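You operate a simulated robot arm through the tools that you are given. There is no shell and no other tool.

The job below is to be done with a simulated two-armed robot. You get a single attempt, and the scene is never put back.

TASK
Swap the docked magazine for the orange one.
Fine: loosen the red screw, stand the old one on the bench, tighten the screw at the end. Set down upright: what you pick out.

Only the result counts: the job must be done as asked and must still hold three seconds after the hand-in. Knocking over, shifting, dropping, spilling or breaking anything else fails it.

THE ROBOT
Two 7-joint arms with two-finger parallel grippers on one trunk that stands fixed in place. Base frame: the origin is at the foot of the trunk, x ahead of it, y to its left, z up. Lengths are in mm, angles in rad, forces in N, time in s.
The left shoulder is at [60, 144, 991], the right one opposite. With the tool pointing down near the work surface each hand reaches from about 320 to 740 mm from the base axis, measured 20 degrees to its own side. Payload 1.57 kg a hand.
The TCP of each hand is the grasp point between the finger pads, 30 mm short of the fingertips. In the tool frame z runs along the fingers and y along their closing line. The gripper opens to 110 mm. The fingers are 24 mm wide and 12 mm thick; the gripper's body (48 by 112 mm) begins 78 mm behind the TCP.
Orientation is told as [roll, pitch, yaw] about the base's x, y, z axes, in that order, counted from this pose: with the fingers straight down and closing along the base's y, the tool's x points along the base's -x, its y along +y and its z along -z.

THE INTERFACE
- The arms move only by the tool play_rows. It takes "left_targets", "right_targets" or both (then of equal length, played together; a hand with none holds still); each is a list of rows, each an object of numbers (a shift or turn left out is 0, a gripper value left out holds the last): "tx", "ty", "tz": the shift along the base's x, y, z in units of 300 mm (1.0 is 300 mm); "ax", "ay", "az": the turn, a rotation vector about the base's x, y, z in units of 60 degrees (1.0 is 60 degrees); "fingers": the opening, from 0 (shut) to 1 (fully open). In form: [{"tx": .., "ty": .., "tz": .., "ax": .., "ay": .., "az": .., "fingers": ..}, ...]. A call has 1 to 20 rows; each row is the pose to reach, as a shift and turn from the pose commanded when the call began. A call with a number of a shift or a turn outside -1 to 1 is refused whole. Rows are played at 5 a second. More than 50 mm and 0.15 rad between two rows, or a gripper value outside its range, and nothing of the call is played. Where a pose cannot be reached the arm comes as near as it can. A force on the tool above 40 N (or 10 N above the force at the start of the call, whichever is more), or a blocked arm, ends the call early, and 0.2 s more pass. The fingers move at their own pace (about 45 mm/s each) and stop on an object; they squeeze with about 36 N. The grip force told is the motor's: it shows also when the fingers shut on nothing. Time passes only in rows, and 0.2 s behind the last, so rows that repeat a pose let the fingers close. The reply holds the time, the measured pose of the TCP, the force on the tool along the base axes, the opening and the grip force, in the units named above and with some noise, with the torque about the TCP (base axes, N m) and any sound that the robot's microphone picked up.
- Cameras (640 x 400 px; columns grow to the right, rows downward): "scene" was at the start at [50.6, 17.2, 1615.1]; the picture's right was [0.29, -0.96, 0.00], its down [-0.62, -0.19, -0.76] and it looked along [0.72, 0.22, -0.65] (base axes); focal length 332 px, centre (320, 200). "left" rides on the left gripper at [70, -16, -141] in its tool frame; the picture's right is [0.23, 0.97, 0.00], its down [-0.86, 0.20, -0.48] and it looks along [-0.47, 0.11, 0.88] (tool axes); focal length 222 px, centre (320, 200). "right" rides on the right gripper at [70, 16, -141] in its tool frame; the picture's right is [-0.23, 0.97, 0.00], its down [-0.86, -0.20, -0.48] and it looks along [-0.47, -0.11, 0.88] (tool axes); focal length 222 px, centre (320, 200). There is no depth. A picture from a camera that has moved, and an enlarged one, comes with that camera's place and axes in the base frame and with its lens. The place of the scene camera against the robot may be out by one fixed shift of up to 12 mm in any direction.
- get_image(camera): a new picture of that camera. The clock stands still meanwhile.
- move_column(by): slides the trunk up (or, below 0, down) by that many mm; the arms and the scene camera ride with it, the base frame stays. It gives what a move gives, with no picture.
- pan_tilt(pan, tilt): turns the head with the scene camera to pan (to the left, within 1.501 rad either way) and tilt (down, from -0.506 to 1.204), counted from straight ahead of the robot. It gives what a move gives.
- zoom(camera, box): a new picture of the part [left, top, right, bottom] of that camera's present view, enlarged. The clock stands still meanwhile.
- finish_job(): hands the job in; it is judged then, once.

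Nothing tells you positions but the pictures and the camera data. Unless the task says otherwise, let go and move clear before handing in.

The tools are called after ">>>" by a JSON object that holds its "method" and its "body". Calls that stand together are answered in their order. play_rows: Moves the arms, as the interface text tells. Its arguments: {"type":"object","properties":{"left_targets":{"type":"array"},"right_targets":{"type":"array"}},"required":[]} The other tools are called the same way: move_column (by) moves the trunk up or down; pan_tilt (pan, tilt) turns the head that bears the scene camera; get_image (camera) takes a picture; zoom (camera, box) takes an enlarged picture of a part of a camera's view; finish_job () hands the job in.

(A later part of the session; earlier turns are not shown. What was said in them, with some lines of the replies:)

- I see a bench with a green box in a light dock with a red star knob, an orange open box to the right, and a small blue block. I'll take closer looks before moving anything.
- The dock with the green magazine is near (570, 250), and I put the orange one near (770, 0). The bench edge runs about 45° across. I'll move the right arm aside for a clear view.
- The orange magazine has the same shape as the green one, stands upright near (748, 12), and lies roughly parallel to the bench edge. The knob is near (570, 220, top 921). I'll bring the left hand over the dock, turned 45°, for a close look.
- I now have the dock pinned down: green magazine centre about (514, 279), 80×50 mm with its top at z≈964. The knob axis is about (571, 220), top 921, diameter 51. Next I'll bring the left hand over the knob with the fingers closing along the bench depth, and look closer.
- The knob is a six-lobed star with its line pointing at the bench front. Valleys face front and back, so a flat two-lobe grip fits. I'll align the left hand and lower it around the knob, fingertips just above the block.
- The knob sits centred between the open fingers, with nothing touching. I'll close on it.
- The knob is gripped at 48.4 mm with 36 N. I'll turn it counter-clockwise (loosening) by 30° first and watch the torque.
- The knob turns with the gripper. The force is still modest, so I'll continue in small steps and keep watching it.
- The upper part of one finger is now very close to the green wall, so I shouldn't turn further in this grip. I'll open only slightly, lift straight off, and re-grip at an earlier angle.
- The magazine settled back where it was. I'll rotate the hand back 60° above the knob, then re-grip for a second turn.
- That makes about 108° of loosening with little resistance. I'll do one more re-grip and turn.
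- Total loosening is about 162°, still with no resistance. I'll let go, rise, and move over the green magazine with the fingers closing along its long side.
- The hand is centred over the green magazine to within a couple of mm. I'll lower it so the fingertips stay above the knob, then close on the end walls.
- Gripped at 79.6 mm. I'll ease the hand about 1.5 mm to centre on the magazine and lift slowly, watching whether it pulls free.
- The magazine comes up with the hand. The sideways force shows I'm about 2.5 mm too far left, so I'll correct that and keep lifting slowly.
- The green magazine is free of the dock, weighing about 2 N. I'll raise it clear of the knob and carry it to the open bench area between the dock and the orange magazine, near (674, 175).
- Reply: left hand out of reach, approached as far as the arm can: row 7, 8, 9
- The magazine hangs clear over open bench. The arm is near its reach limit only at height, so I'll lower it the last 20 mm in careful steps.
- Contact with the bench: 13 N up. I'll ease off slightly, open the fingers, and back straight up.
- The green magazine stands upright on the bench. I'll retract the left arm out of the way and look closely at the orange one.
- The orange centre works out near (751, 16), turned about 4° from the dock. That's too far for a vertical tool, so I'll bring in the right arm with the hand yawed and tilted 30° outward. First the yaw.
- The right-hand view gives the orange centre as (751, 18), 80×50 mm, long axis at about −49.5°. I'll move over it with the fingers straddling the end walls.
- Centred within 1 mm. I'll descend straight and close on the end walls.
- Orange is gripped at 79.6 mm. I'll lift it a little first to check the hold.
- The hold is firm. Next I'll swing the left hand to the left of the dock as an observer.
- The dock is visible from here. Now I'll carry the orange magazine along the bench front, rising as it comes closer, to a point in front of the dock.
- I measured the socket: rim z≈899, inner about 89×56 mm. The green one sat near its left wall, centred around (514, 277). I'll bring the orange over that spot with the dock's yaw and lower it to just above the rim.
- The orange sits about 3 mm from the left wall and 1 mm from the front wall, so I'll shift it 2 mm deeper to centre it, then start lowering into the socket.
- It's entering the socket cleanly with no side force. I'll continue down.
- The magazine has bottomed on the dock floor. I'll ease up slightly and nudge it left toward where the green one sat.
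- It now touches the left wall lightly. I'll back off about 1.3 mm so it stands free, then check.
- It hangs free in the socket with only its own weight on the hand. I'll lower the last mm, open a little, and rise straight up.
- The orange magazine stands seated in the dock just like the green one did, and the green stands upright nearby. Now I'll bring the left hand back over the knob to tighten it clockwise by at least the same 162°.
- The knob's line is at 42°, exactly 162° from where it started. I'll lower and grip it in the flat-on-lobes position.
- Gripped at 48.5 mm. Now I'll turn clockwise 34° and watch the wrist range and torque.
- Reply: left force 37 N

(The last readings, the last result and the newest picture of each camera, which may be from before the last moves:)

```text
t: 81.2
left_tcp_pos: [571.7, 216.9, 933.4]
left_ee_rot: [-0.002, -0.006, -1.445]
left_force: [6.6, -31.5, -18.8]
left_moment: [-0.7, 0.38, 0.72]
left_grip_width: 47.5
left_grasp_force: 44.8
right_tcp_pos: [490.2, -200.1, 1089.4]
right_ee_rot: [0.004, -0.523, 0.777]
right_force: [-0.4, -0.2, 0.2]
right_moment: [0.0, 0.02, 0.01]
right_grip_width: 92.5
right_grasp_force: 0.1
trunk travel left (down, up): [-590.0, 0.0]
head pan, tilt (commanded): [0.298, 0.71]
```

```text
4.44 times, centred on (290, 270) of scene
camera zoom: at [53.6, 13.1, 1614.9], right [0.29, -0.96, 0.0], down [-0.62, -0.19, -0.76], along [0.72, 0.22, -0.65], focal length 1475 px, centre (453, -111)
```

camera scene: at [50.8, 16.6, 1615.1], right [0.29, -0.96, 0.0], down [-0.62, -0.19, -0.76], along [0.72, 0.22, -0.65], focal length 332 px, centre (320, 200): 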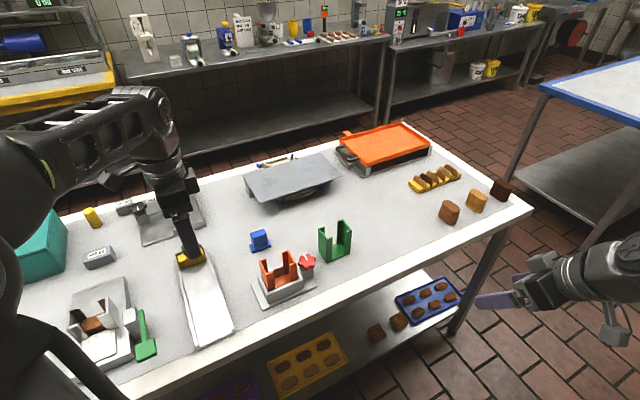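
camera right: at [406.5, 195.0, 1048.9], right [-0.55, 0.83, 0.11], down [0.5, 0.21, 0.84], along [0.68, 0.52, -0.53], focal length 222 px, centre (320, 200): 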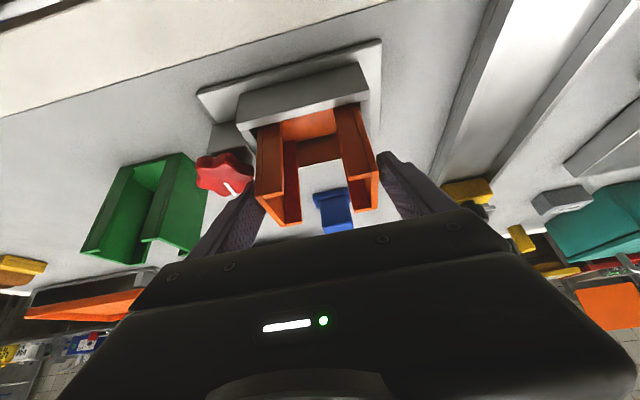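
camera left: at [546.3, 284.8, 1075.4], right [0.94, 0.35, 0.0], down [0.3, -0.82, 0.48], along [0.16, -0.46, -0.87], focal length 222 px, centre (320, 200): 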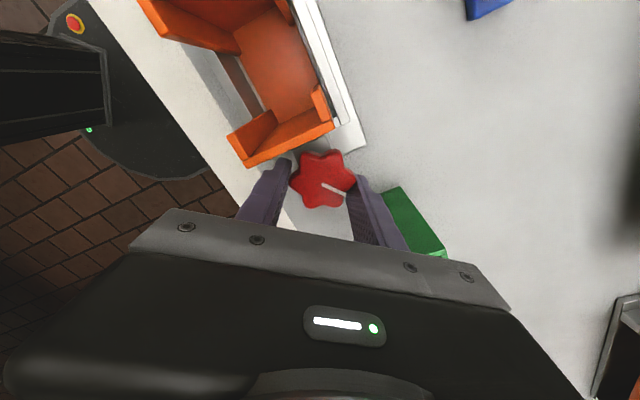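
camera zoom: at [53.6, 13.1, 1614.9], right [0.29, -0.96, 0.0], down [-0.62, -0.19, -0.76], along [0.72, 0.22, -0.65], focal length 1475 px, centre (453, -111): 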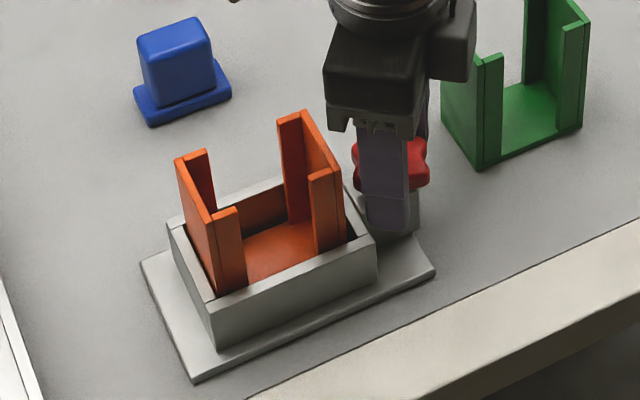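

There's a large sideways force, and the scene camera itself shifted, so the left arm is probably jammed against its own trunk at this wrist angle. I'll back off by 15° right away.

>>> {"method": "play_rows", "body": {"left_targets": [{"az": 0.1}, {"az": 0.2}, {"az": 0.25}, {"az": 0.25}]}}

>>> {"method": "get_image", "body": {"camera": "scene"}}

```text
t: 82.2
left_tcp_pos: [571.9, 220.5, 934.4]
left_ee_rot: [0.001, -0.003, -1.18]
left_force: [8.8, -23.7, -21.7]
left_moment: [-0.39, -0.2, -0.04]
left_grip_width: 46.8
left_grasp_force: 44.9
right_tcp_pos: [492.1, -200.5, 1090.7]
right_ee_rot: [0.004, -0.522, 0.779]
right_force: [0.1, 0.6, 0.2]
right_moment: [-0.01, 0.03, -0.01]
right_grip_width: 92.4
right_grasp_force: 0.0
trunk travel left (down, up): [-590.0, 0.0]
head pan, tilt (commanded): [0.298, 0.71]
```

```text
taken
camera scene: at [54.1, 14.5, 1614.9], right [0.29, -0.96, 0.0], down [-0.62, -0.19, -0.76], along [0.72, 0.22, -0.65], focal length 332 px, centre (320, 200)
```

scene: 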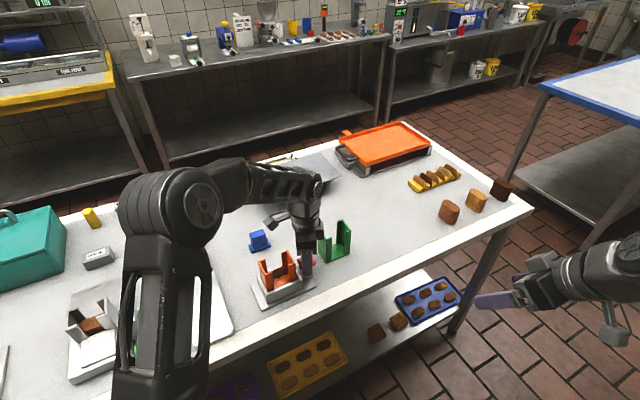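

>>> {"method": "zoom", "body": {"camera": "left", "box": [230, 100, 450, 260]}}

>>> {"method": "zoom", "body": {"camera": "scene", "box": [240, 190, 360, 310]}}

>>> {"method": "get_image", "body": {"camera": "right"}}

```text
2.50 times, centred on (340, 180) of left
camera zoom: at [529.5, 279.1, 1076.8], right [0.81, 0.58, 0.0], down [0.51, -0.71, 0.48], along [0.28, -0.39, -0.88], focal length 555 px, centre (270, 250)
```

zoom: 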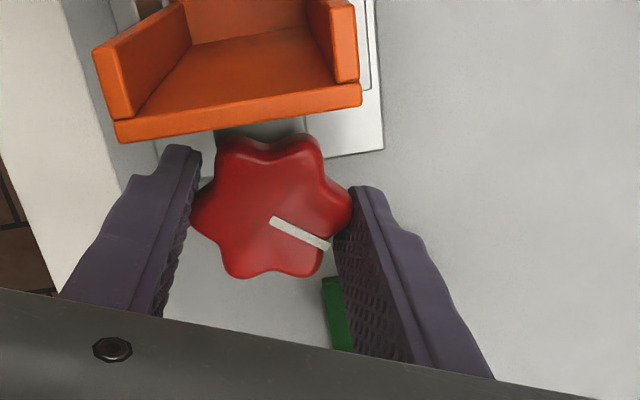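

```text
3.33 times, centred on (300, 250) of scene
camera zoom: at [54.1, 14.5, 1614.9], right [0.29, -0.96, 0.0], down [-0.62, -0.19, -0.76], along [0.72, 0.22, -0.65], focal length 1106 px, centre (387, 33)
```

zoom: 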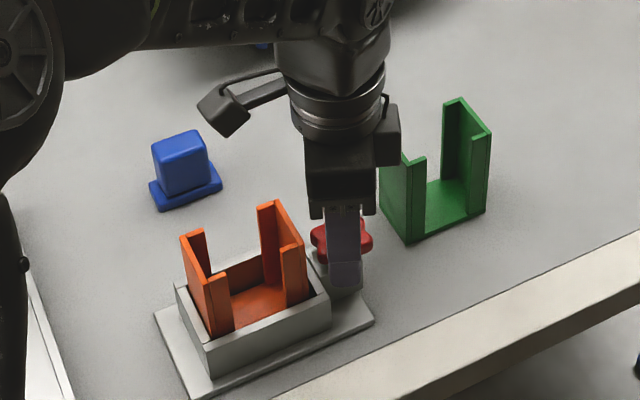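

```text
taken
camera right: at [386.4, -280.2, 1177.5], right [-0.54, 0.83, 0.12], down [0.5, 0.21, 0.84], along [0.67, 0.52, -0.53], focal length 222 px, centre (320, 200)
```

right: 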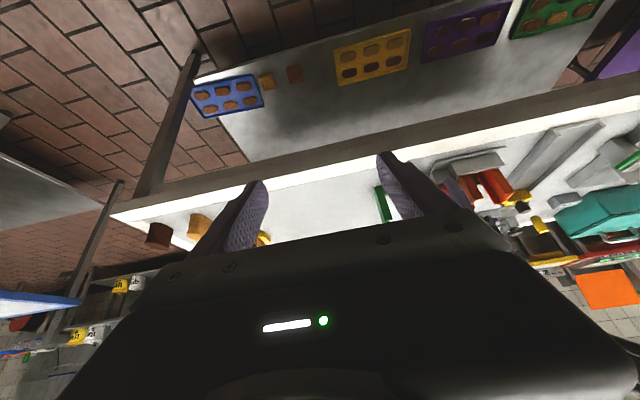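

The knob did turn with the hand. The sideways load needs explaining, so I'll open the fingers and see whether it vanishes.

>>> {"method": "play_rows", "body": {"left_targets": [{"fingers": 0.52}, {"fingers": 0.52}, {"fingers": 0.52}]}}

>>> {"method": "zoom", "body": {"camera": "left", "box": [230, 100, 450, 260]}}

```text
t: 83.0
left_tcp_pos: [569.5, 223.8, 937.1]
left_ee_rot: [0.001, -0.002, -1.18]
left_force: [0.3, -0.2, -0.6]
left_moment: [0.03, 0.01, 0.01]
left_grip_width: 57.0
left_grasp_force: 0.0
right_tcp_pos: [489.9, -199.1, 1091.8]
right_ee_rot: [-0.001, -0.523, 0.78]
right_force: [-0.9, -0.4, 0.0]
right_moment: [-0.01, 0.02, -0.01]
right_grip_width: 92.3
right_grasp_force: 0.0
trunk travel left (down, up): [-590.0, 0.0]
head pan, tilt (commanded): [0.298, 0.71]
```

```text
2.50 times, centred on (340, 180) of left
camera zoom: at [527.2, 282.7, 1077.8], right [0.81, 0.58, 0.0], down [0.51, -0.71, 0.48], along [0.28, -0.39, -0.88], focal length 555 px, centre (270, 250)
```

zoom: 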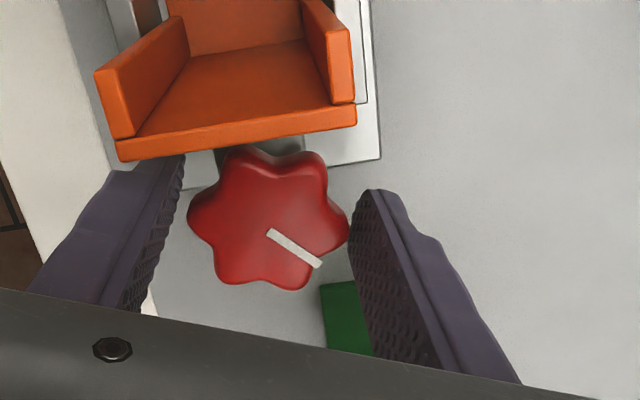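

The load vanishes on release. It came from the hand being about 2.7 mm off the knob's axis, with the knob centre at (570.4, 221.5). I'll correct the centring, lift, rotate back to a fresh lobe alignment and look.

>>> {"method": "play_rows", "body": {"left_targets": [{"tx": 0.004, "ty": -0.0083}, {"tx": 0.004, "ty": -0.0083, "tz": 0.06}, {"tx": 0.004, "ty": -0.0083, "tz": 0.14, "fingers": 0.7}, {"tx": 0.004, "ty": -0.0083, "tz": 0.14, "az": 0.14}, {"tx": 0.004, "ty": -0.0083, "tz": 0.14, "az": 0.28}, {"tx": 0.004, "ty": -0.0083, "tz": 0.14, "az": 0.42}, {"tx": 0.004, "ty": -0.0083, "tz": 0.14, "az": 0.56}, {"tx": 0.004, "ty": -0.0083, "tz": 0.14, "az": 0.694}, {"tx": 0.004, "ty": -0.0083, "tz": 0.14, "az": 0.694}]}}

>>> {"method": "get_image", "body": {"camera": "left"}}

>>> {"method": "zoom", "body": {"camera": "left", "box": [230, 100, 450, 260]}}

>>> {"method": "zoom", "body": {"camera": "scene", "box": [240, 200, 360, 310]}}

```text
t: 85.0
left_tcp_pos: [571.1, 219.8, 977.2]
left_ee_rot: [0.002, -0.003, -0.451]
left_force: [-0.1, -0.2, 1.2]
left_moment: [0.03, 0.02, 0.01]
left_grip_width: 77.0
left_grasp_force: 0.0
right_tcp_pos: [490.4, -199.4, 1091.6]
right_ee_rot: [0.0, -0.526, 0.781]
right_force: [-0.3, -0.2, 0.3]
right_moment: [0.03, -0.02, -0.02]
right_grip_width: 92.2
right_grasp_force: 0.1
trunk travel left (down, up): [-590.0, 0.0]
head pan, tilt (commanded): [0.298, 0.71]
```

```text
taken
camera left: at [500.2, 235.7, 1118.4], right [0.22, 0.98, 0.0], down [0.85, -0.19, 0.48], along [0.47, -0.11, -0.88], focal length 222 px, centre (320, 200)
```

left: 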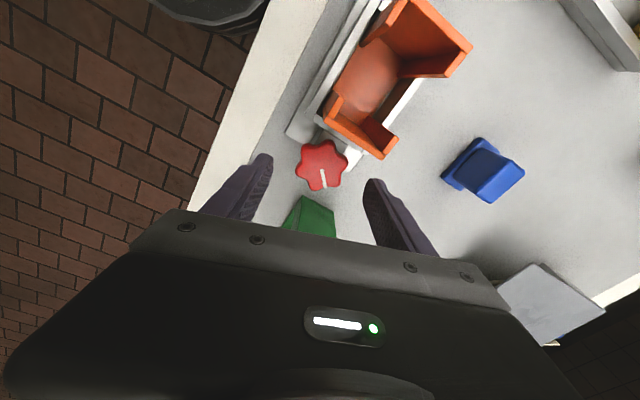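

```text
2.50 times, centred on (340, 180) of left
camera zoom: at [500.2, 235.7, 1118.4], right [0.22, 0.98, 0.0], down [0.85, -0.19, 0.48], along [0.47, -0.11, -0.88], focal length 555 px, centre (270, 250)
```

zoom: 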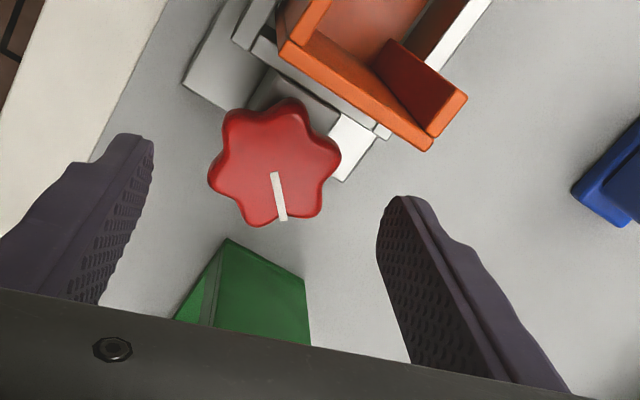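

```text
3.64 times, centred on (300, 255) of scene
camera zoom: at [50.6, 17.1, 1615.1], right [0.29, -0.96, 0.0], down [-0.62, -0.19, -0.76], along [0.72, 0.22, -0.65], focal length 1207 px, centre (393, 0)
```

zoom: 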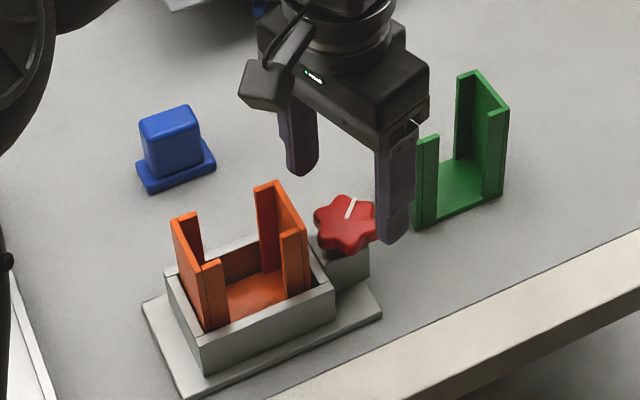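

The knob is at (570.1, 221.6), with its line near −1°. The hand's true position drifts by about 2 mm as the wrist turns, so I'll correct for that. Now I'll re-centre, descend and grip.

>>> {"method": "play_rows", "body": {"left_targets": [{"tx": -0.001, "ty": 0.006, "tz": -0.05, "az": -0.083}, {"tx": -0.001, "ty": 0.006, "tz": -0.11, "az": -0.083}, {"tx": -0.001, "ty": 0.006, "tz": -0.137, "az": -0.083}, {"tx": -0.001, "ty": 0.006, "tz": -0.137, "az": -0.083}]}}

>>> {"method": "zoom", "body": {"camera": "left", "box": [230, 100, 450, 260]}}

```text
t: 86.0
left_tcp_pos: [572.7, 222.9, 935.7]
left_ee_rot: [0.001, -0.002, -0.543]
left_force: [-0.7, -0.4, -0.3]
left_moment: [0.0, -0.02, -0.01]
left_grip_width: 77.0
left_grasp_force: 0.0
right_tcp_pos: [489.0, -199.2, 1091.9]
right_ee_rot: [-0.001, -0.524, 0.781]
right_force: [0.1, 0.0, 0.3]
right_moment: [0.0, -0.01, 0.01]
right_grip_width: 92.3
right_grasp_force: 0.1
trunk travel left (down, up): [-590.0, 0.0]
head pan, tilt (commanded): [0.298, 0.71]
```

```text
2.50 times, centred on (340, 180) of left
camera zoom: at [502.7, 244.5, 1077.0], right [0.31, 0.95, 0.0], down [0.83, -0.27, 0.48], along [0.46, -0.15, -0.88], focal length 555 px, centre (270, 250)
```

zoom: 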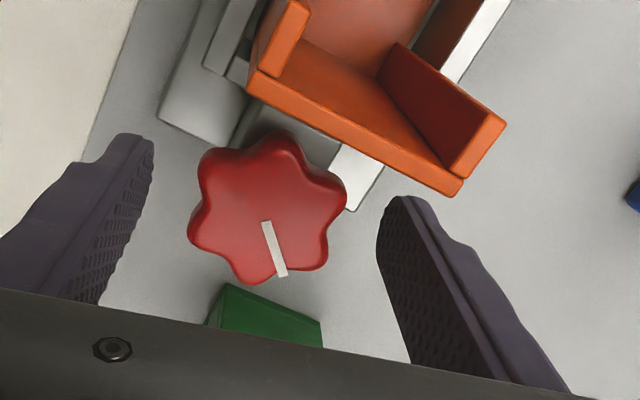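

Re-reading the view, the line's inner end marks the knob's true axis, and it sits about 2.5 mm from the hand's centre. I'll shift (+1.9, −1.9) mm and verify before gripping.

>>> {"method": "play_rows", "body": {"left_targets": [{"tx": 0.0063, "ty": -0.0063}, {"tx": 0.0063, "ty": -0.0063}, {"tx": 0.0063, "ty": -0.0063}]}}

>>> {"method": "zoom", "body": {"camera": "left", "box": [230, 100, 450, 260]}}

```text
t: 86.8
left_tcp_pos: [574.2, 220.0, 935.3]
left_ee_rot: [0.0, -0.004, -0.54]
left_force: [0.5, -0.4, 0.1]
left_moment: [0.0, -0.02, 0.01]
left_grip_width: 76.9
left_grasp_force: 0.1
right_tcp_pos: [489.0, -197.9, 1091.5]
right_ee_rot: [0.001, -0.525, 0.781]
right_force: [-0.9, 0.2, 0.6]
right_moment: [-0.02, -0.01, -0.01]
right_grip_width: 92.5
right_grasp_force: 0.0
trunk travel left (down, up): [-590.0, 0.0]
head pan, tilt (commanded): [0.298, 0.71]
```

```text
2.50 times, centred on (340, 180) of left
camera zoom: at [504.0, 241.8, 1076.9], right [0.31, 0.95, 0.0], down [0.83, -0.27, 0.48], along [0.46, -0.15, -0.88], focal length 555 px, centre (270, 250)
```

zoom: 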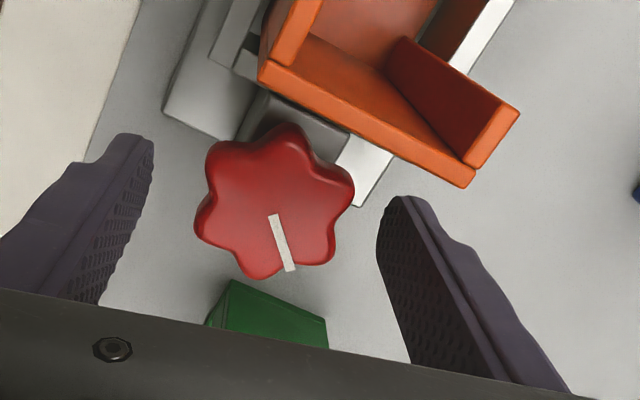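

>>> {"method": "play_rows", "body": {"left_targets": [{"tx": 0.001, "ty": 0.0027}, {"tx": 0.001, "ty": 0.0027, "fingers": 0.0}, {"tx": 0.001, "ty": 0.0027, "fingers": 0.0}, {"tx": 0.001, "ty": 0.0027, "fingers": 0.0}, {"tx": 0.001, "ty": 0.0027, "fingers": 0.0}]}}

>>> {"method": "zoom", "body": {"camera": "left", "box": [230, 100, 450, 260]}}

```text
t: 88.0
left_tcp_pos: [572.6, 220.2, 935.1]
left_ee_rot: [0.0, -0.002, -0.54]
left_force: [-2.8, -3.0, -0.9]
left_moment: [-0.31, 0.1, -0.01]
left_grip_width: 48.3
left_grasp_force: 34.5
right_tcp_pos: [489.6, -198.2, 1091.6]
right_ee_rot: [0.0, -0.523, 0.781]
right_force: [-0.1, 0.2, 0.2]
right_moment: [-0.02, 0.01, -0.03]
right_grip_width: 92.7
right_grasp_force: 0.0
trunk travel left (down, up): [-590.0, 0.0]
head pan, tilt (commanded): [0.298, 0.71]
```

```text
2.50 times, centred on (340, 180) of left
camera zoom: at [503.6, 242.5, 1076.8], right [0.31, 0.95, 0.0], down [0.83, -0.27, 0.48], along [0.46, -0.15, -0.88], focal length 555 px, centre (270, 250)
```

zoom: 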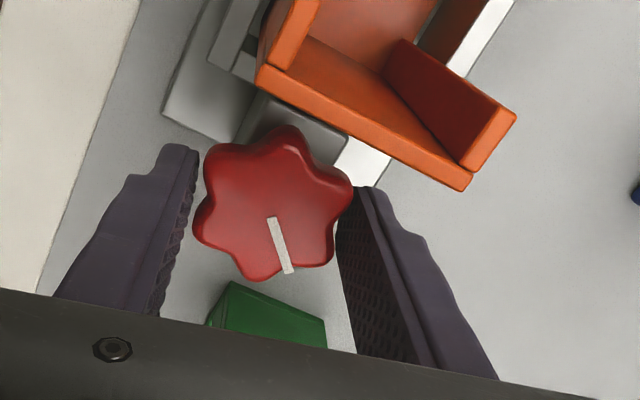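

Well centred and aligned, with only about 4 N. I'll turn clockwise 30° and check the force.

>>> {"method": "play_rows", "body": {"left_targets": [{"az": -0.1}, {"az": -0.2}, {"az": -0.3}, {"az": -0.4}, {"az": -0.5}, {"az": -0.5}]}}

>>> {"method": "zoom", "body": {"camera": "left", "box": [230, 100, 450, 260]}}

```text
t: 89.4
left_tcp_pos: [571.0, 219.5, 936.1]
left_ee_rot: [-0.002, -0.001, -1.066]
left_force: [-6.9, -8.7, -15.0]
left_moment: [-0.5, -0.62, 0.04]
left_grip_width: 48.1
left_grasp_force: 45.0
right_tcp_pos: [489.7, -198.0, 1091.0]
right_ee_rot: [0.0, -0.524, 0.78]
right_force: [0.5, 0.2, 0.6]
right_moment: [-0.03, -0.02, -0.04]
right_grip_width: 92.6
right_grasp_force: 0.0
trunk travel left (down, up): [-590.0, 0.0]
head pan, tilt (commanded): [0.298, 0.71]
```

```text
2.50 times, centred on (340, 180) of left
camera zoom: at [523.7, 273.3, 1076.9], right [0.74, 0.67, 0.0], down [0.59, -0.65, 0.48], along [0.32, -0.36, -0.88], focal length 555 px, centre (270, 250)
```

zoom: 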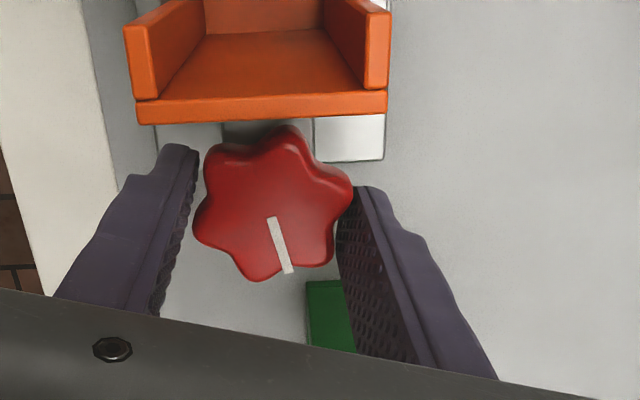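

The knob follows exactly. I'll continue 28° more, yielding slightly with the measured force.

>>> {"method": "play_rows", "body": {"left_targets": [{"az": -0.1, "tx": -0.001, "ty": -0.001, "tz": -0.002}, {"az": -0.2, "tx": -0.002, "ty": -0.002, "tz": -0.004}, {"az": -0.3, "tx": -0.003, "ty": -0.004, "tz": -0.005}, {"az": -0.4, "tx": -0.003, "ty": -0.005, "tz": -0.005}, {"az": -0.47, "tx": -0.003, "ty": -0.006, "tz": -0.005}, {"az": -0.47, "tx": -0.003, "ty": -0.006, "tz": -0.005}]}}

>>> {"method": "zoom", "body": {"camera": "left", "box": [230, 100, 450, 260]}}

>>> {"method": "zoom", "body": {"camera": "scene", "box": [240, 200, 360, 310]}}

```text
t: 90.8
left_tcp_pos: [571.5, 217.7, 935.9]
left_ee_rot: [0.002, -0.003, -1.559]
left_force: [-13.9, -8.8, -3.0]
left_moment: [-1.12, 0.27, 0.07]
left_grip_width: 48.0
left_grasp_force: 44.9
right_tcp_pos: [489.6, -198.6, 1091.9]
right_ee_rot: [0.0, -0.525, 0.782]
right_force: [-0.4, 0.1, 0.3]
right_moment: [0.0, 0.02, -0.03]
right_grip_width: 92.4
right_grasp_force: 0.1
trunk travel left (down, up): [-590.0, 0.0]
head pan, tilt (commanded): [0.298, 0.71]
```

```text
2.50 times, centred on (340, 180) of left
camera zoom: at [553.6, 288.0, 1077.2], right [0.97, 0.24, 0.0], down [0.21, -0.85, 0.48], along [0.12, -0.47, -0.88], focal length 555 px, centre (270, 250)
```

zoom: 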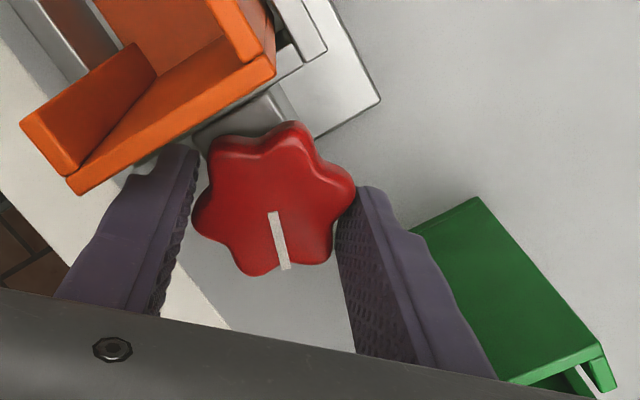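

```text
3.64 times, centred on (300, 255) of scene
camera zoom: at [49.1, 16.3, 1615.2], right [0.29, -0.96, 0.0], down [-0.62, -0.19, -0.76], along [0.73, 0.22, -0.65], focal length 1207 px, centre (393, 0)
```

zoom: 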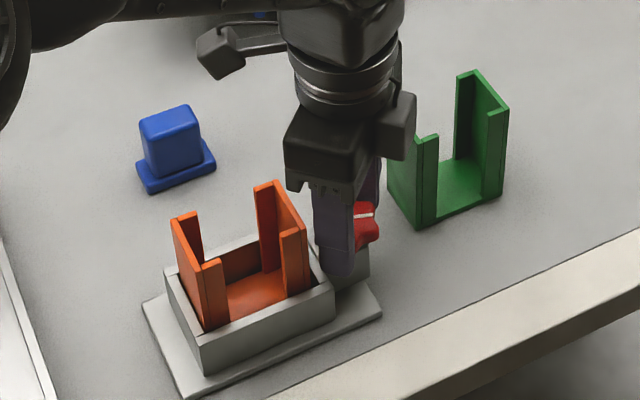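

The line is now at −60°, so 60° remains to the original mark. I'll release narrowly, lift clear of the orange wall, rotate back 60° and re-grip.

>>> {"method": "play_rows", "body": {"left_targets": [{"fingers": 0.48}, {"fingers": 0.48}, {"tz": 0.01}, {"tz": 0.04}, {"tz": 0.1}, {"tz": 0.18}, {"tz": 0.25}, {"tz": 0.25, "az": 0.14}, {"tz": 0.25, "az": 0.28}, {"tz": 0.25, "az": 0.42, "tx": 0.001, "ty": 0.003}, {"tz": 0.25, "az": 0.56, "tx": 0.003, "ty": 0.006}, {"tz": 0.25, "az": 0.7, "tx": 0.003, "ty": 0.006, "fingers": 0.7}, {"tz": 0.25, "az": 0.84, "tx": 0.003, "ty": 0.006}, {"tz": 0.25, "az": 0.98, "tx": 0.003, "ty": 0.006}, {"tz": 0.15, "az": 0.98, "tx": 0.003, "ty": 0.006}, {"tz": 0.06, "az": 0.98, "tx": 0.003, "ty": 0.006}, {"tz": 0.005, "az": 0.98, "tx": 0.003, "ty": 0.006}, {"tz": 0.005, "az": 0.98, "tx": 0.003, "ty": 0.006}]}}

>>> {"method": "zoom", "body": {"camera": "left", "box": [230, 100, 450, 260]}}

>>> {"method": "zoom", "body": {"camera": "scene", "box": [240, 200, 360, 310]}}

```text
t: 94.6
left_tcp_pos: [574.2, 223.1, 935.6]
left_ee_rot: [0.002, -0.004, -0.531]
left_force: [0.8, 0.0, 0.0]
left_moment: [0.0, -0.02, -0.02]
left_grip_width: 77.2
left_grasp_force: 0.0
right_tcp_pos: [488.9, -198.5, 1091.4]
right_ee_rot: [0.0, -0.524, 0.779]
right_force: [0.4, 0.1, 1.0]
right_moment: [0.0, 0.02, 0.0]
right_grip_width: 92.6
right_grasp_force: 0.1
trunk travel left (down, up): [-590.0, 0.0]
head pan, tilt (commanded): [0.298, 0.71]
```

```text
2.50 times, centred on (340, 180) of left
camera zoom: at [504.5, 244.0, 1076.5], right [0.3, 0.96, 0.0], down [0.84, -0.26, 0.48], along [0.46, -0.14, -0.88], focal length 555 px, centre (270, 250)
```

zoom: 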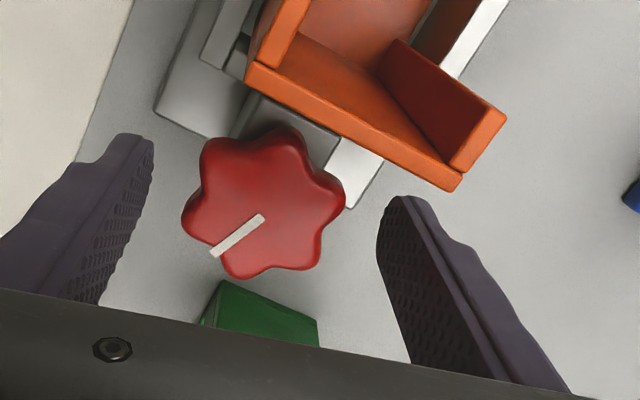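

```text
3.64 times, centred on (300, 255) of scene
camera zoom: at [50.5, 17.1, 1615.1], right [0.29, -0.96, 0.0], down [-0.62, -0.19, -0.76], along [0.72, 0.22, -0.65], focal length 1207 px, centre (393, 0)
```

zoom: 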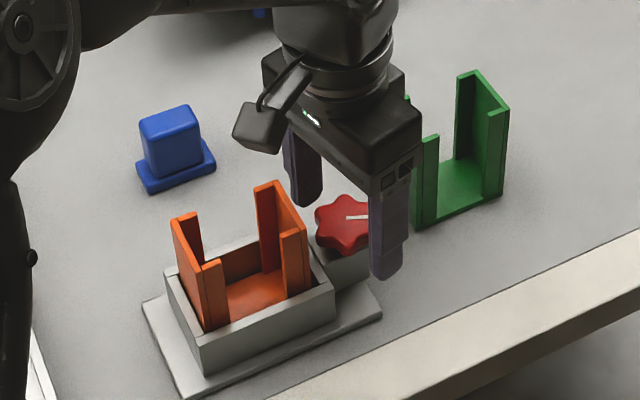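

>>> {"method": "play_rows", "body": {"left_targets": [{"tx": 0.0013, "ty": -0.0057, "az": -0.08}, {"tx": 0.0013, "ty": -0.0057, "az": -0.15}, {"tx": 0.0013, "ty": -0.0057, "az": -0.15}]}}

>>> {"method": "zoom", "body": {"camera": "left", "box": [230, 100, 450, 260]}}

```text
t: 95.4
left_tcp_pos: [573.6, 220.0, 936.7]
left_ee_rot: [0.002, -0.004, -0.687]
left_force: [0.0, 0.7, 0.0]
left_moment: [-0.01, 0.02, -0.02]
left_grip_width: 77.1
left_grasp_force: 0.0
right_tcp_pos: [490.3, -198.4, 1091.0]
right_ee_rot: [-0.002, -0.525, 0.78]
right_force: [-0.2, 0.9, 1.0]
right_moment: [0.0, 0.04, -0.04]
right_grip_width: 92.2
right_grasp_force: 0.2
trunk travel left (down, up): [-590.0, 0.0]
head pan, tilt (commanded): [0.298, 0.71]
```

```text
2.50 times, centred on (340, 180) of left
camera zoom: at [508.7, 252.3, 1076.6], right [0.44, 0.9, 0.0], down [0.79, -0.39, 0.48], along [0.43, -0.21, -0.88], focal length 555 px, centre (270, 250)
```

zoom: 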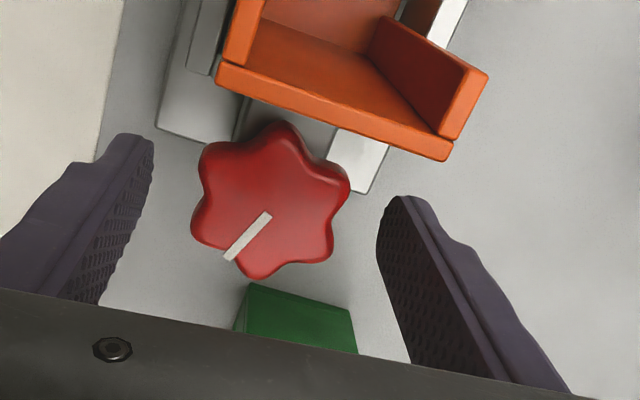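

Aligned and centred to about 0.5 mm. I'll close and turn clockwise 27° first.

>>> {"method": "play_rows", "body": {"left_targets": [{"fingers": 0.0}, {"fingers": 0.0}, {"fingers": 0.0}, {"fingers": 0.0}, {"az": -0.1}, {"az": -0.2}, {"az": -0.3}, {"az": -0.4}, {"az": -0.45}, {"az": -0.45}]}}

>>> {"method": "zoom", "body": {"camera": "left", "box": [230, 100, 450, 260]}}

```text
t: 97.6
left_tcp_pos: [572.5, 218.8, 935.3]
left_ee_rot: [-0.005, 0.001, -1.161]
left_force: [-15.2, -8.3, -22.5]
left_moment: [-0.11, 0.09, 0.07]
left_grip_width: 48.1
left_grasp_force: 45.1
right_tcp_pos: [490.2, -198.7, 1090.3]
right_ee_rot: [0.0, -0.524, 0.779]
right_force: [0.7, 0.2, 0.4]
right_moment: [0.01, 0.0, 0.02]
right_grip_width: 92.5
right_grasp_force: 0.1
trunk travel left (down, up): [-590.0, 0.0]
head pan, tilt (commanded): [0.298, 0.71]
```

```text
2.50 times, centred on (340, 180) of left
camera zoom: at [529.7, 276.7, 1076.9], right [0.8, 0.6, 0.0], down [0.53, -0.7, 0.48], along [0.28, -0.39, -0.88], focal length 555 px, centre (270, 250)
```

zoom: 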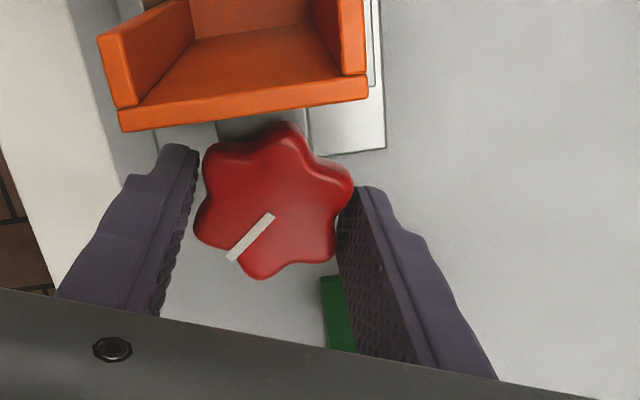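

>>> {"method": "play_rows", "body": {"left_targets": [{"az": -0.08, "tx": -0.002, "ty": -0.002, "tz": -0.003}, {"az": -0.16, "tx": -0.004, "ty": -0.004, "tz": -0.005}, {"az": -0.24, "tx": -0.004, "ty": -0.005, "tz": -0.005}, {"az": -0.32, "tx": -0.004, "ty": -0.006, "tz": -0.005}, {"az": -0.4, "tx": -0.004, "ty": -0.007, "tz": -0.005}, {"az": -0.4, "tx": -0.004, "ty": -0.007, "tz": -0.005}]}}

>>> {"method": "zoom", "body": {"camera": "left", "box": [230, 100, 450, 260]}}

>>> {"method": "zoom", "body": {"camera": "scene", "box": [240, 200, 360, 310]}}

```text
t: 99.0
left_tcp_pos: [570.8, 214.3, 936.3]
left_ee_rot: [0.0, -0.003, -1.58]
left_force: [-17.4, -7.8, -4.0]
left_moment: [-1.26, 0.45, 0.1]
left_grip_width: 48.0
left_grasp_force: 44.8
right_tcp_pos: [488.2, -198.7, 1091.1]
right_ee_rot: [0.001, -0.526, 0.78]
right_force: [-0.9, -0.3, 0.9]
right_moment: [0.01, 0.0, 0.03]
right_grip_width: 92.3
right_grasp_force: 0.1
trunk travel left (down, up): [-590.0, 0.0]
head pan, tilt (commanded): [0.298, 0.71]
```

```text
2.50 times, centred on (340, 180) of left
camera zoom: at [554.9, 286.2, 1077.1], right [0.98, 0.22, 0.0], down [0.19, -0.86, 0.48], along [0.11, -0.47, -0.88], focal length 555 px, centre (270, 250)
```

zoom: 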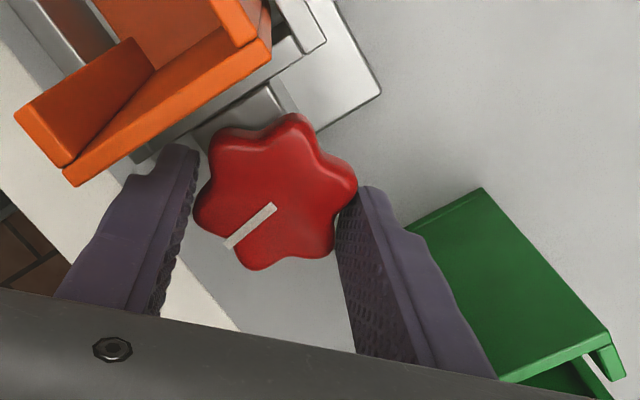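

```text
3.64 times, centred on (300, 255) of scene
camera zoom: at [48.7, 16.3, 1615.2], right [0.29, -0.96, 0.0], down [-0.62, -0.19, -0.76], along [0.73, 0.22, -0.65], focal length 1207 px, centre (393, 0)
```

zoom: 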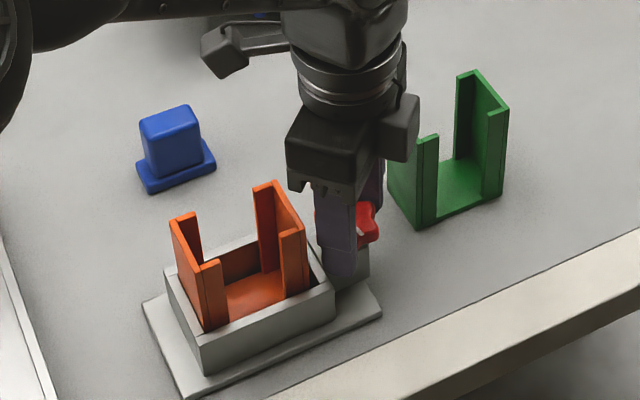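

The line is at about −126°, just past its original −122°, but I feel no clear stop or torque yet. I'll re-grip and carry on clockwise until it really tightens.

>>> {"method": "play_rows", "body": {"left_targets": [{"fingers": 0.48}, {"fingers": 0.48}, {"tz": 0.01}, {"tz": 0.04}, {"tz": 0.1}, {"tz": 0.18}, {"tz": 0.25}, {"tz": 0.25, "az": 0.14}, {"tz": 0.25, "az": 0.28}, {"tz": 0.25, "az": 0.42, "tx": 0.002, "ty": 0.003}, {"tz": 0.25, "az": 0.56, "tx": 0.004, "ty": 0.007}, {"tz": 0.25, "az": 0.7, "tx": 0.004, "ty": 0.007, "fingers": 0.7}, {"tz": 0.25, "az": 0.84, "tx": 0.004, "ty": 0.007}, {"tz": 0.25, "az": 0.908, "tx": 0.004, "ty": 0.007}, {"tz": 0.15, "az": 0.908, "tx": 0.004, "ty": 0.007}, {"tz": 0.06, "az": 0.908, "tx": 0.004, "ty": 0.007}, {"tz": 0.004, "az": 0.908, "tx": 0.004, "ty": 0.007}, {"tz": 0.004, "az": 0.908, "tx": 0.004, "ty": 0.007}]}}

>>> {"method": "zoom", "body": {"camera": "left", "box": [230, 100, 450, 260]}}

>>> {"method": "zoom", "body": {"camera": "scene", "box": [240, 200, 360, 310]}}

```text
t: 102.8
left_tcp_pos: [573.6, 218.0, 937.9]
left_ee_rot: [0.001, -0.002, -0.628]
left_force: [0.6, 0.1, -0.5]
left_moment: [0.0, 0.02, 0.01]
left_grip_width: 77.2
left_grasp_force: 0.0
right_tcp_pos: [489.5, -199.2, 1092.6]
right_ee_rot: [0.0, -0.525, 0.78]
right_force: [-0.2, 0.2, 1.0]
right_moment: [0.0, 0.01, 0.0]
right_grip_width: 92.3
right_grasp_force: 0.1
trunk travel left (down, up): [-590.0, 0.0]
head pan, tilt (commanded): [0.298, 0.71]
```

```text
2.50 times, centred on (340, 180) of left
camera zoom: at [506.4, 246.7, 1078.5], right [0.39, 0.92, 0.0], down [0.81, -0.34, 0.48], along [0.44, -0.19, -0.88], focal length 555 px, centre (270, 250)
```

zoom: 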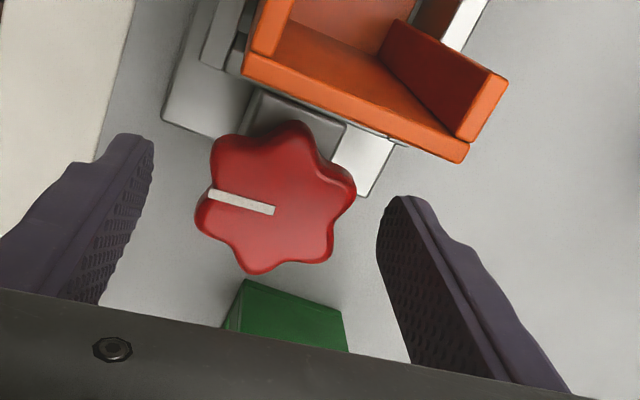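

```text
3.64 times, centred on (300, 255) of scene
camera zoom: at [50.5, 17.1, 1615.1], right [0.29, -0.96, 0.0], down [-0.62, -0.19, -0.76], along [0.72, 0.22, -0.65], focal length 1207 px, centre (393, 0)
```

zoom: 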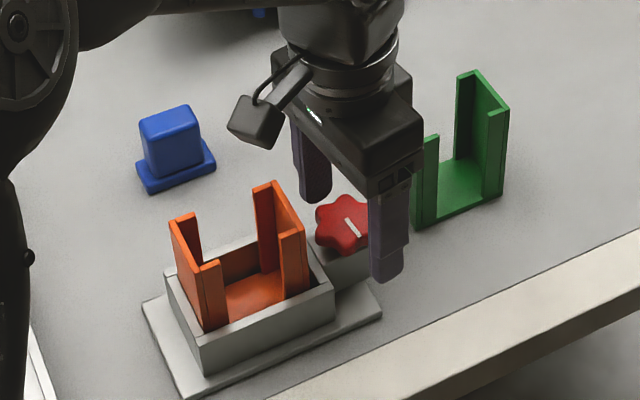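

>>> {"method": "play_rows", "body": {"left_targets": [{"ty": 0.0054}, {"ty": 0.0054, "fingers": 0.0}, {"ty": 0.0054, "fingers": 0.0}, {"ty": 0.0054, "fingers": 0.0}, {"ty": 0.0054, "fingers": 0.0}, {"ty": 0.0054, "az": -0.06}, {"ty": 0.0054, "az": -0.12}, {"ty": 0.0054, "az": -0.18}, {"ty": 0.0054, "az": -0.24}, {"ty": 0.0054, "az": -0.3}]}}

>>> {"method": "zoom", "body": {"camera": "left", "box": [230, 100, 450, 260]}}

```text
t: 105.0
left_tcp_pos: [572.6, 218.9, 936.7]
left_ee_rot: [0.002, -0.003, -0.943]
left_force: [-8.3, -12.2, 4.0]
left_moment: [-0.38, 0.03, 0.52]
left_grip_width: 47.9
left_grasp_force: 45.0
right_tcp_pos: [488.2, -199.9, 1091.6]
right_ee_rot: [-0.001, -0.525, 0.78]
right_force: [0.4, 0.5, -0.6]
right_moment: [0.02, 0.04, -0.03]
right_grip_width: 92.6
right_grasp_force: 0.0
trunk travel left (down, up): [-590.0, 0.0]
head pan, tilt (commanded): [0.298, 0.71]
```

```text
2.50 times, centred on (340, 180) of left
camera zoom: at [517.7, 266.2, 1077.8], right [0.65, 0.76, 0.0], down [0.66, -0.57, 0.48], along [0.36, -0.31, -0.88], focal length 555 px, centre (270, 250)
```

zoom: 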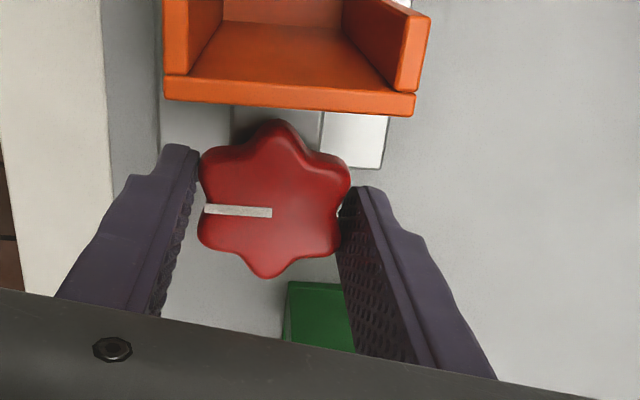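

Now there's real resistance: 0.52 N·m against the turn, and the knob lags the hand. I'll apply a little more to make sure it's tight.

>>> {"method": "play_rows", "body": {"left_targets": [{"az": -0.05}, {"az": -0.1}, {"az": -0.15}, {"az": -0.15}]}}

>>> {"method": "zoom", "body": {"camera": "left", "box": [230, 100, 450, 260]}}

>>> {"method": "zoom", "body": {"camera": "scene", "box": [240, 200, 360, 310]}}

```text
t: 106.0
left_tcp_pos: [570.9, 218.3, 937.4]
left_ee_rot: [0.001, -0.003, -1.098]
left_force: [-9.5, -10.2, -0.3]
left_moment: [-0.27, 0.01, 1.4]
left_grip_width: 46.6
left_grasp_force: 45.2
right_tcp_pos: [489.0, -199.9, 1091.7]
right_ee_rot: [-0.001, -0.524, 0.782]
right_force: [0.4, 0.5, 0.0]
right_moment: [-0.01, 0.0, 0.03]
right_grip_width: 92.3
right_grasp_force: 0.1
trunk travel left (down, up): [-590.0, 0.0]
head pan, tilt (commanded): [0.298, 0.71]
```

```text
2.50 times, centred on (340, 180) of left
camera zoom: at [525.1, 274.3, 1077.6], right [0.76, 0.65, 0.0], down [0.57, -0.67, 0.48], along [0.31, -0.37, -0.88], focal length 555 px, centre (270, 250)
```

zoom: 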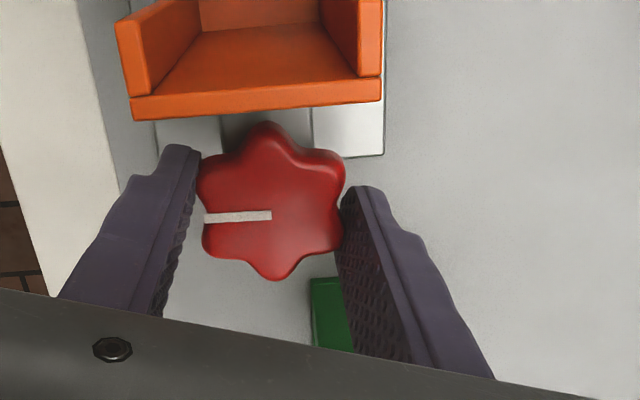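

```text
3.64 times, centred on (300, 255) of scene
camera zoom: at [49.3, 15.8, 1615.1], right [0.29, -0.96, 0.0], down [-0.62, -0.19, -0.76], along [0.72, 0.22, -0.65], focal length 1207 px, centre (393, 0)
```

zoom: 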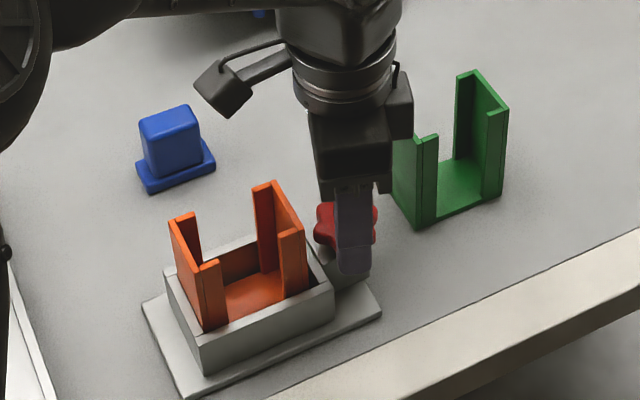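

The knob is solidly at its stop, with 1.4 N·m and no further turning. It's tight, so I'll release and lift straight up.

>>> {"method": "play_rows", "body": {"left_targets": [{"fingers": 0.55}, {"fingers": 0.55}, {"fingers": 0.6}, {"tz": 0.01}, {"tz": 0.04}, {"tz": 0.1}, {"tz": 0.18}, {"tz": 0.28}, {"tz": 0.36}]}}

>>> {"method": "zoom", "body": {"camera": "left", "box": [230, 50, 450, 210]}}

>>> {"method": "zoom", "body": {"camera": "scene", "box": [240, 200, 360, 310]}}

```text
t: 108.0
left_tcp_pos: [573.5, 220.8, 1045.1]
left_ee_rot: [0.002, -0.003, -1.099]
left_force: [-0.8, 0.1, 0.1]
left_moment: [-0.01, -0.01, -0.02]
left_grip_width: 65.7
left_grasp_force: 0.0
right_tcp_pos: [489.5, -199.0, 1091.8]
right_ee_rot: [0.001, -0.525, 0.78]
right_force: [0.1, 0.5, -0.4]
right_moment: [-0.02, -0.04, 0.0]
right_grip_width: 92.4
right_grasp_force: 0.0
trunk travel left (down, up): [-590.0, 0.0]
head pan, tilt (commanded): [0.298, 0.71]
```

```text
2.50 times, centred on (340, 130) of left
camera zoom: at [525.9, 276.1, 1185.8], right [0.76, 0.65, 0.0], down [0.57, -0.67, 0.48], along [0.31, -0.37, -0.88], focal length 555 px, centre (270, 375)
```

zoom: 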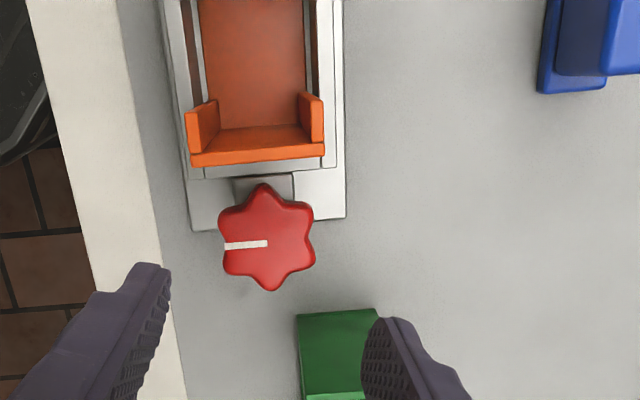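

```text
3.64 times, centred on (300, 255) of scene
camera zoom: at [50.5, 17.0, 1615.1], right [0.29, -0.96, 0.0], down [-0.62, -0.19, -0.76], along [0.72, 0.22, -0.65], focal length 1207 px, centre (393, 0)
```

zoom: 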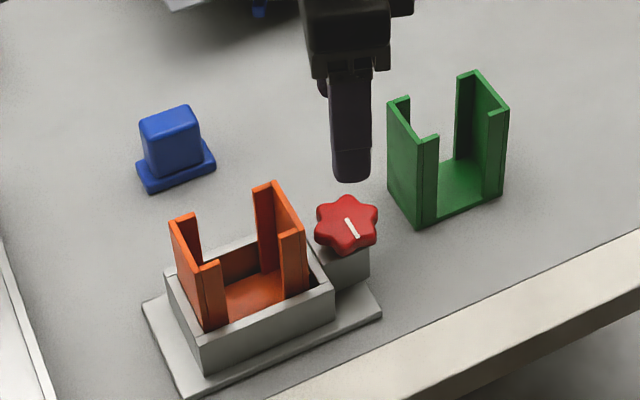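

The line now points squarely at the bench front, the fully tight position. I'll retract the left arm well clear and do a final check of everything.

>>> {"method": "play_rows", "body": {"left_targets": [{"tz": 0.08}, {"tx": -0.06, "ty": 0.1, "tz": 0.14}, {"tx": -0.12, "ty": 0.2, "tz": 0.18, "az": 0.1}, {"tx": -0.18, "ty": 0.3, "tz": 0.22, "az": 0.2}, {"tx": -0.24, "ty": 0.4, "tz": 0.26, "az": 0.3}, {"tx": -0.3, "ty": 0.5, "tz": 0.3, "az": 0.4}, {"tx": -0.36, "ty": 0.6, "tz": 0.32, "az": 0.5}, {"tx": -0.42, "ty": 0.7, "tz": 0.34, "az": 0.6}]}}

>>> {"method": "get_image", "body": {"camera": "scene"}}

>>> {"method": "zoom", "body": {"camera": "scene", "box": [235, 220, 335, 320]}}

>>> {"method": "zoom", "body": {"camera": "scene", "box": [240, 200, 380, 310]}}

```text
t: 109.8
left_tcp_pos: [446.5, 430.9, 1144.3]
left_ee_rot: [0.001, -0.002, -0.468]
left_force: [0.3, -0.4, -0.2]
left_moment: [0.0, -0.01, 0.03]
left_grip_width: 65.9
left_grasp_force: 0.1
right_tcp_pos: [489.8, -198.1, 1091.6]
right_ee_rot: [-0.002, -0.525, 0.78]
right_force: [0.3, -0.5, -0.3]
right_moment: [-0.02, 0.0, 0.0]
right_grip_width: 92.7
right_grasp_force: 0.1
trunk travel left (down, up): [-590.0, 0.0]
head pan, tilt (commanded): [0.298, 0.71]
```

```text
taken
camera scene: at [50.1, 17.7, 1615.1], right [0.29, -0.96, 0.0], down [-0.62, -0.19, -0.76], along [0.72, 0.22, -0.65], focal length 332 px, centre (320, 200)
```

scene: 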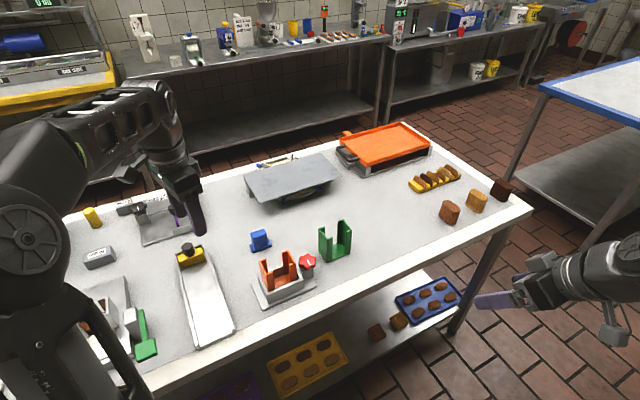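

```text
4.00 times, centred on (285, 270) of scene
camera zoom: at [50.1, 17.7, 1615.1], right [0.29, -0.96, 0.0], down [-0.62, -0.19, -0.76], along [0.72, 0.22, -0.65], focal length 1327 px, centre (460, -80)
```

zoom: 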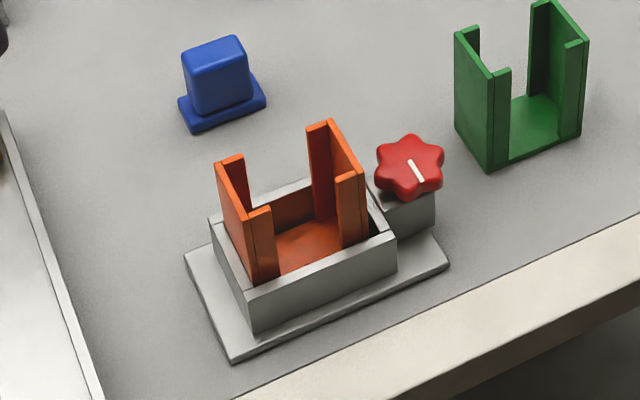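

```text
3.64 times, centred on (310, 255) of scene
camera zoom: at [50.1, 17.7, 1615.1], right [0.29, -0.96, 0.0], down [-0.62, -0.19, -0.76], along [0.72, 0.22, -0.65], focal length 1207 px, centre (356, 0)
```

zoom: 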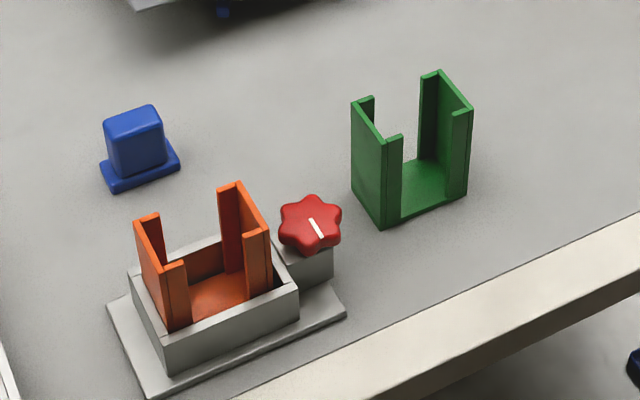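

The final view shows the orange magazine seated in the dock where the green one was, to within about 1–2 mm. The knob is tight and the green magazine stands upright on the bench. Dock and blue block have not moved, nothing else looks disturbed, and both hands are clear, so I'll hand the job in.

>>> {"method": "finish_job", "body": {}}

```text
The job is handed in.
```

The swap is done and handed in; the hand-in gave no pass or fail verdict. The orange magazine is in the dock and the red screw is tight. The green one stands upright on the bench.

- **Orange magazine:** it sits where the green one was, to within about 1–2 mm, and rests on the dock floor.
- **Screw:** I loosened it about 162° counter-clockwise, then turned it clockwise until it stopped at about 1.4 N·m. Its line ended roughly 12° past where it started, pointing straight at the bench front.
- **Green magazine:** it stands on open bench to the right of the dock, near (674, 175).
- **Everything else:** the dock and the blue block look unmoved in the last picture. I released both hands and moved them clear before handing in.

During the first turn, one finger nudged the green magazine slightly. It settled back on its own before I removed it.
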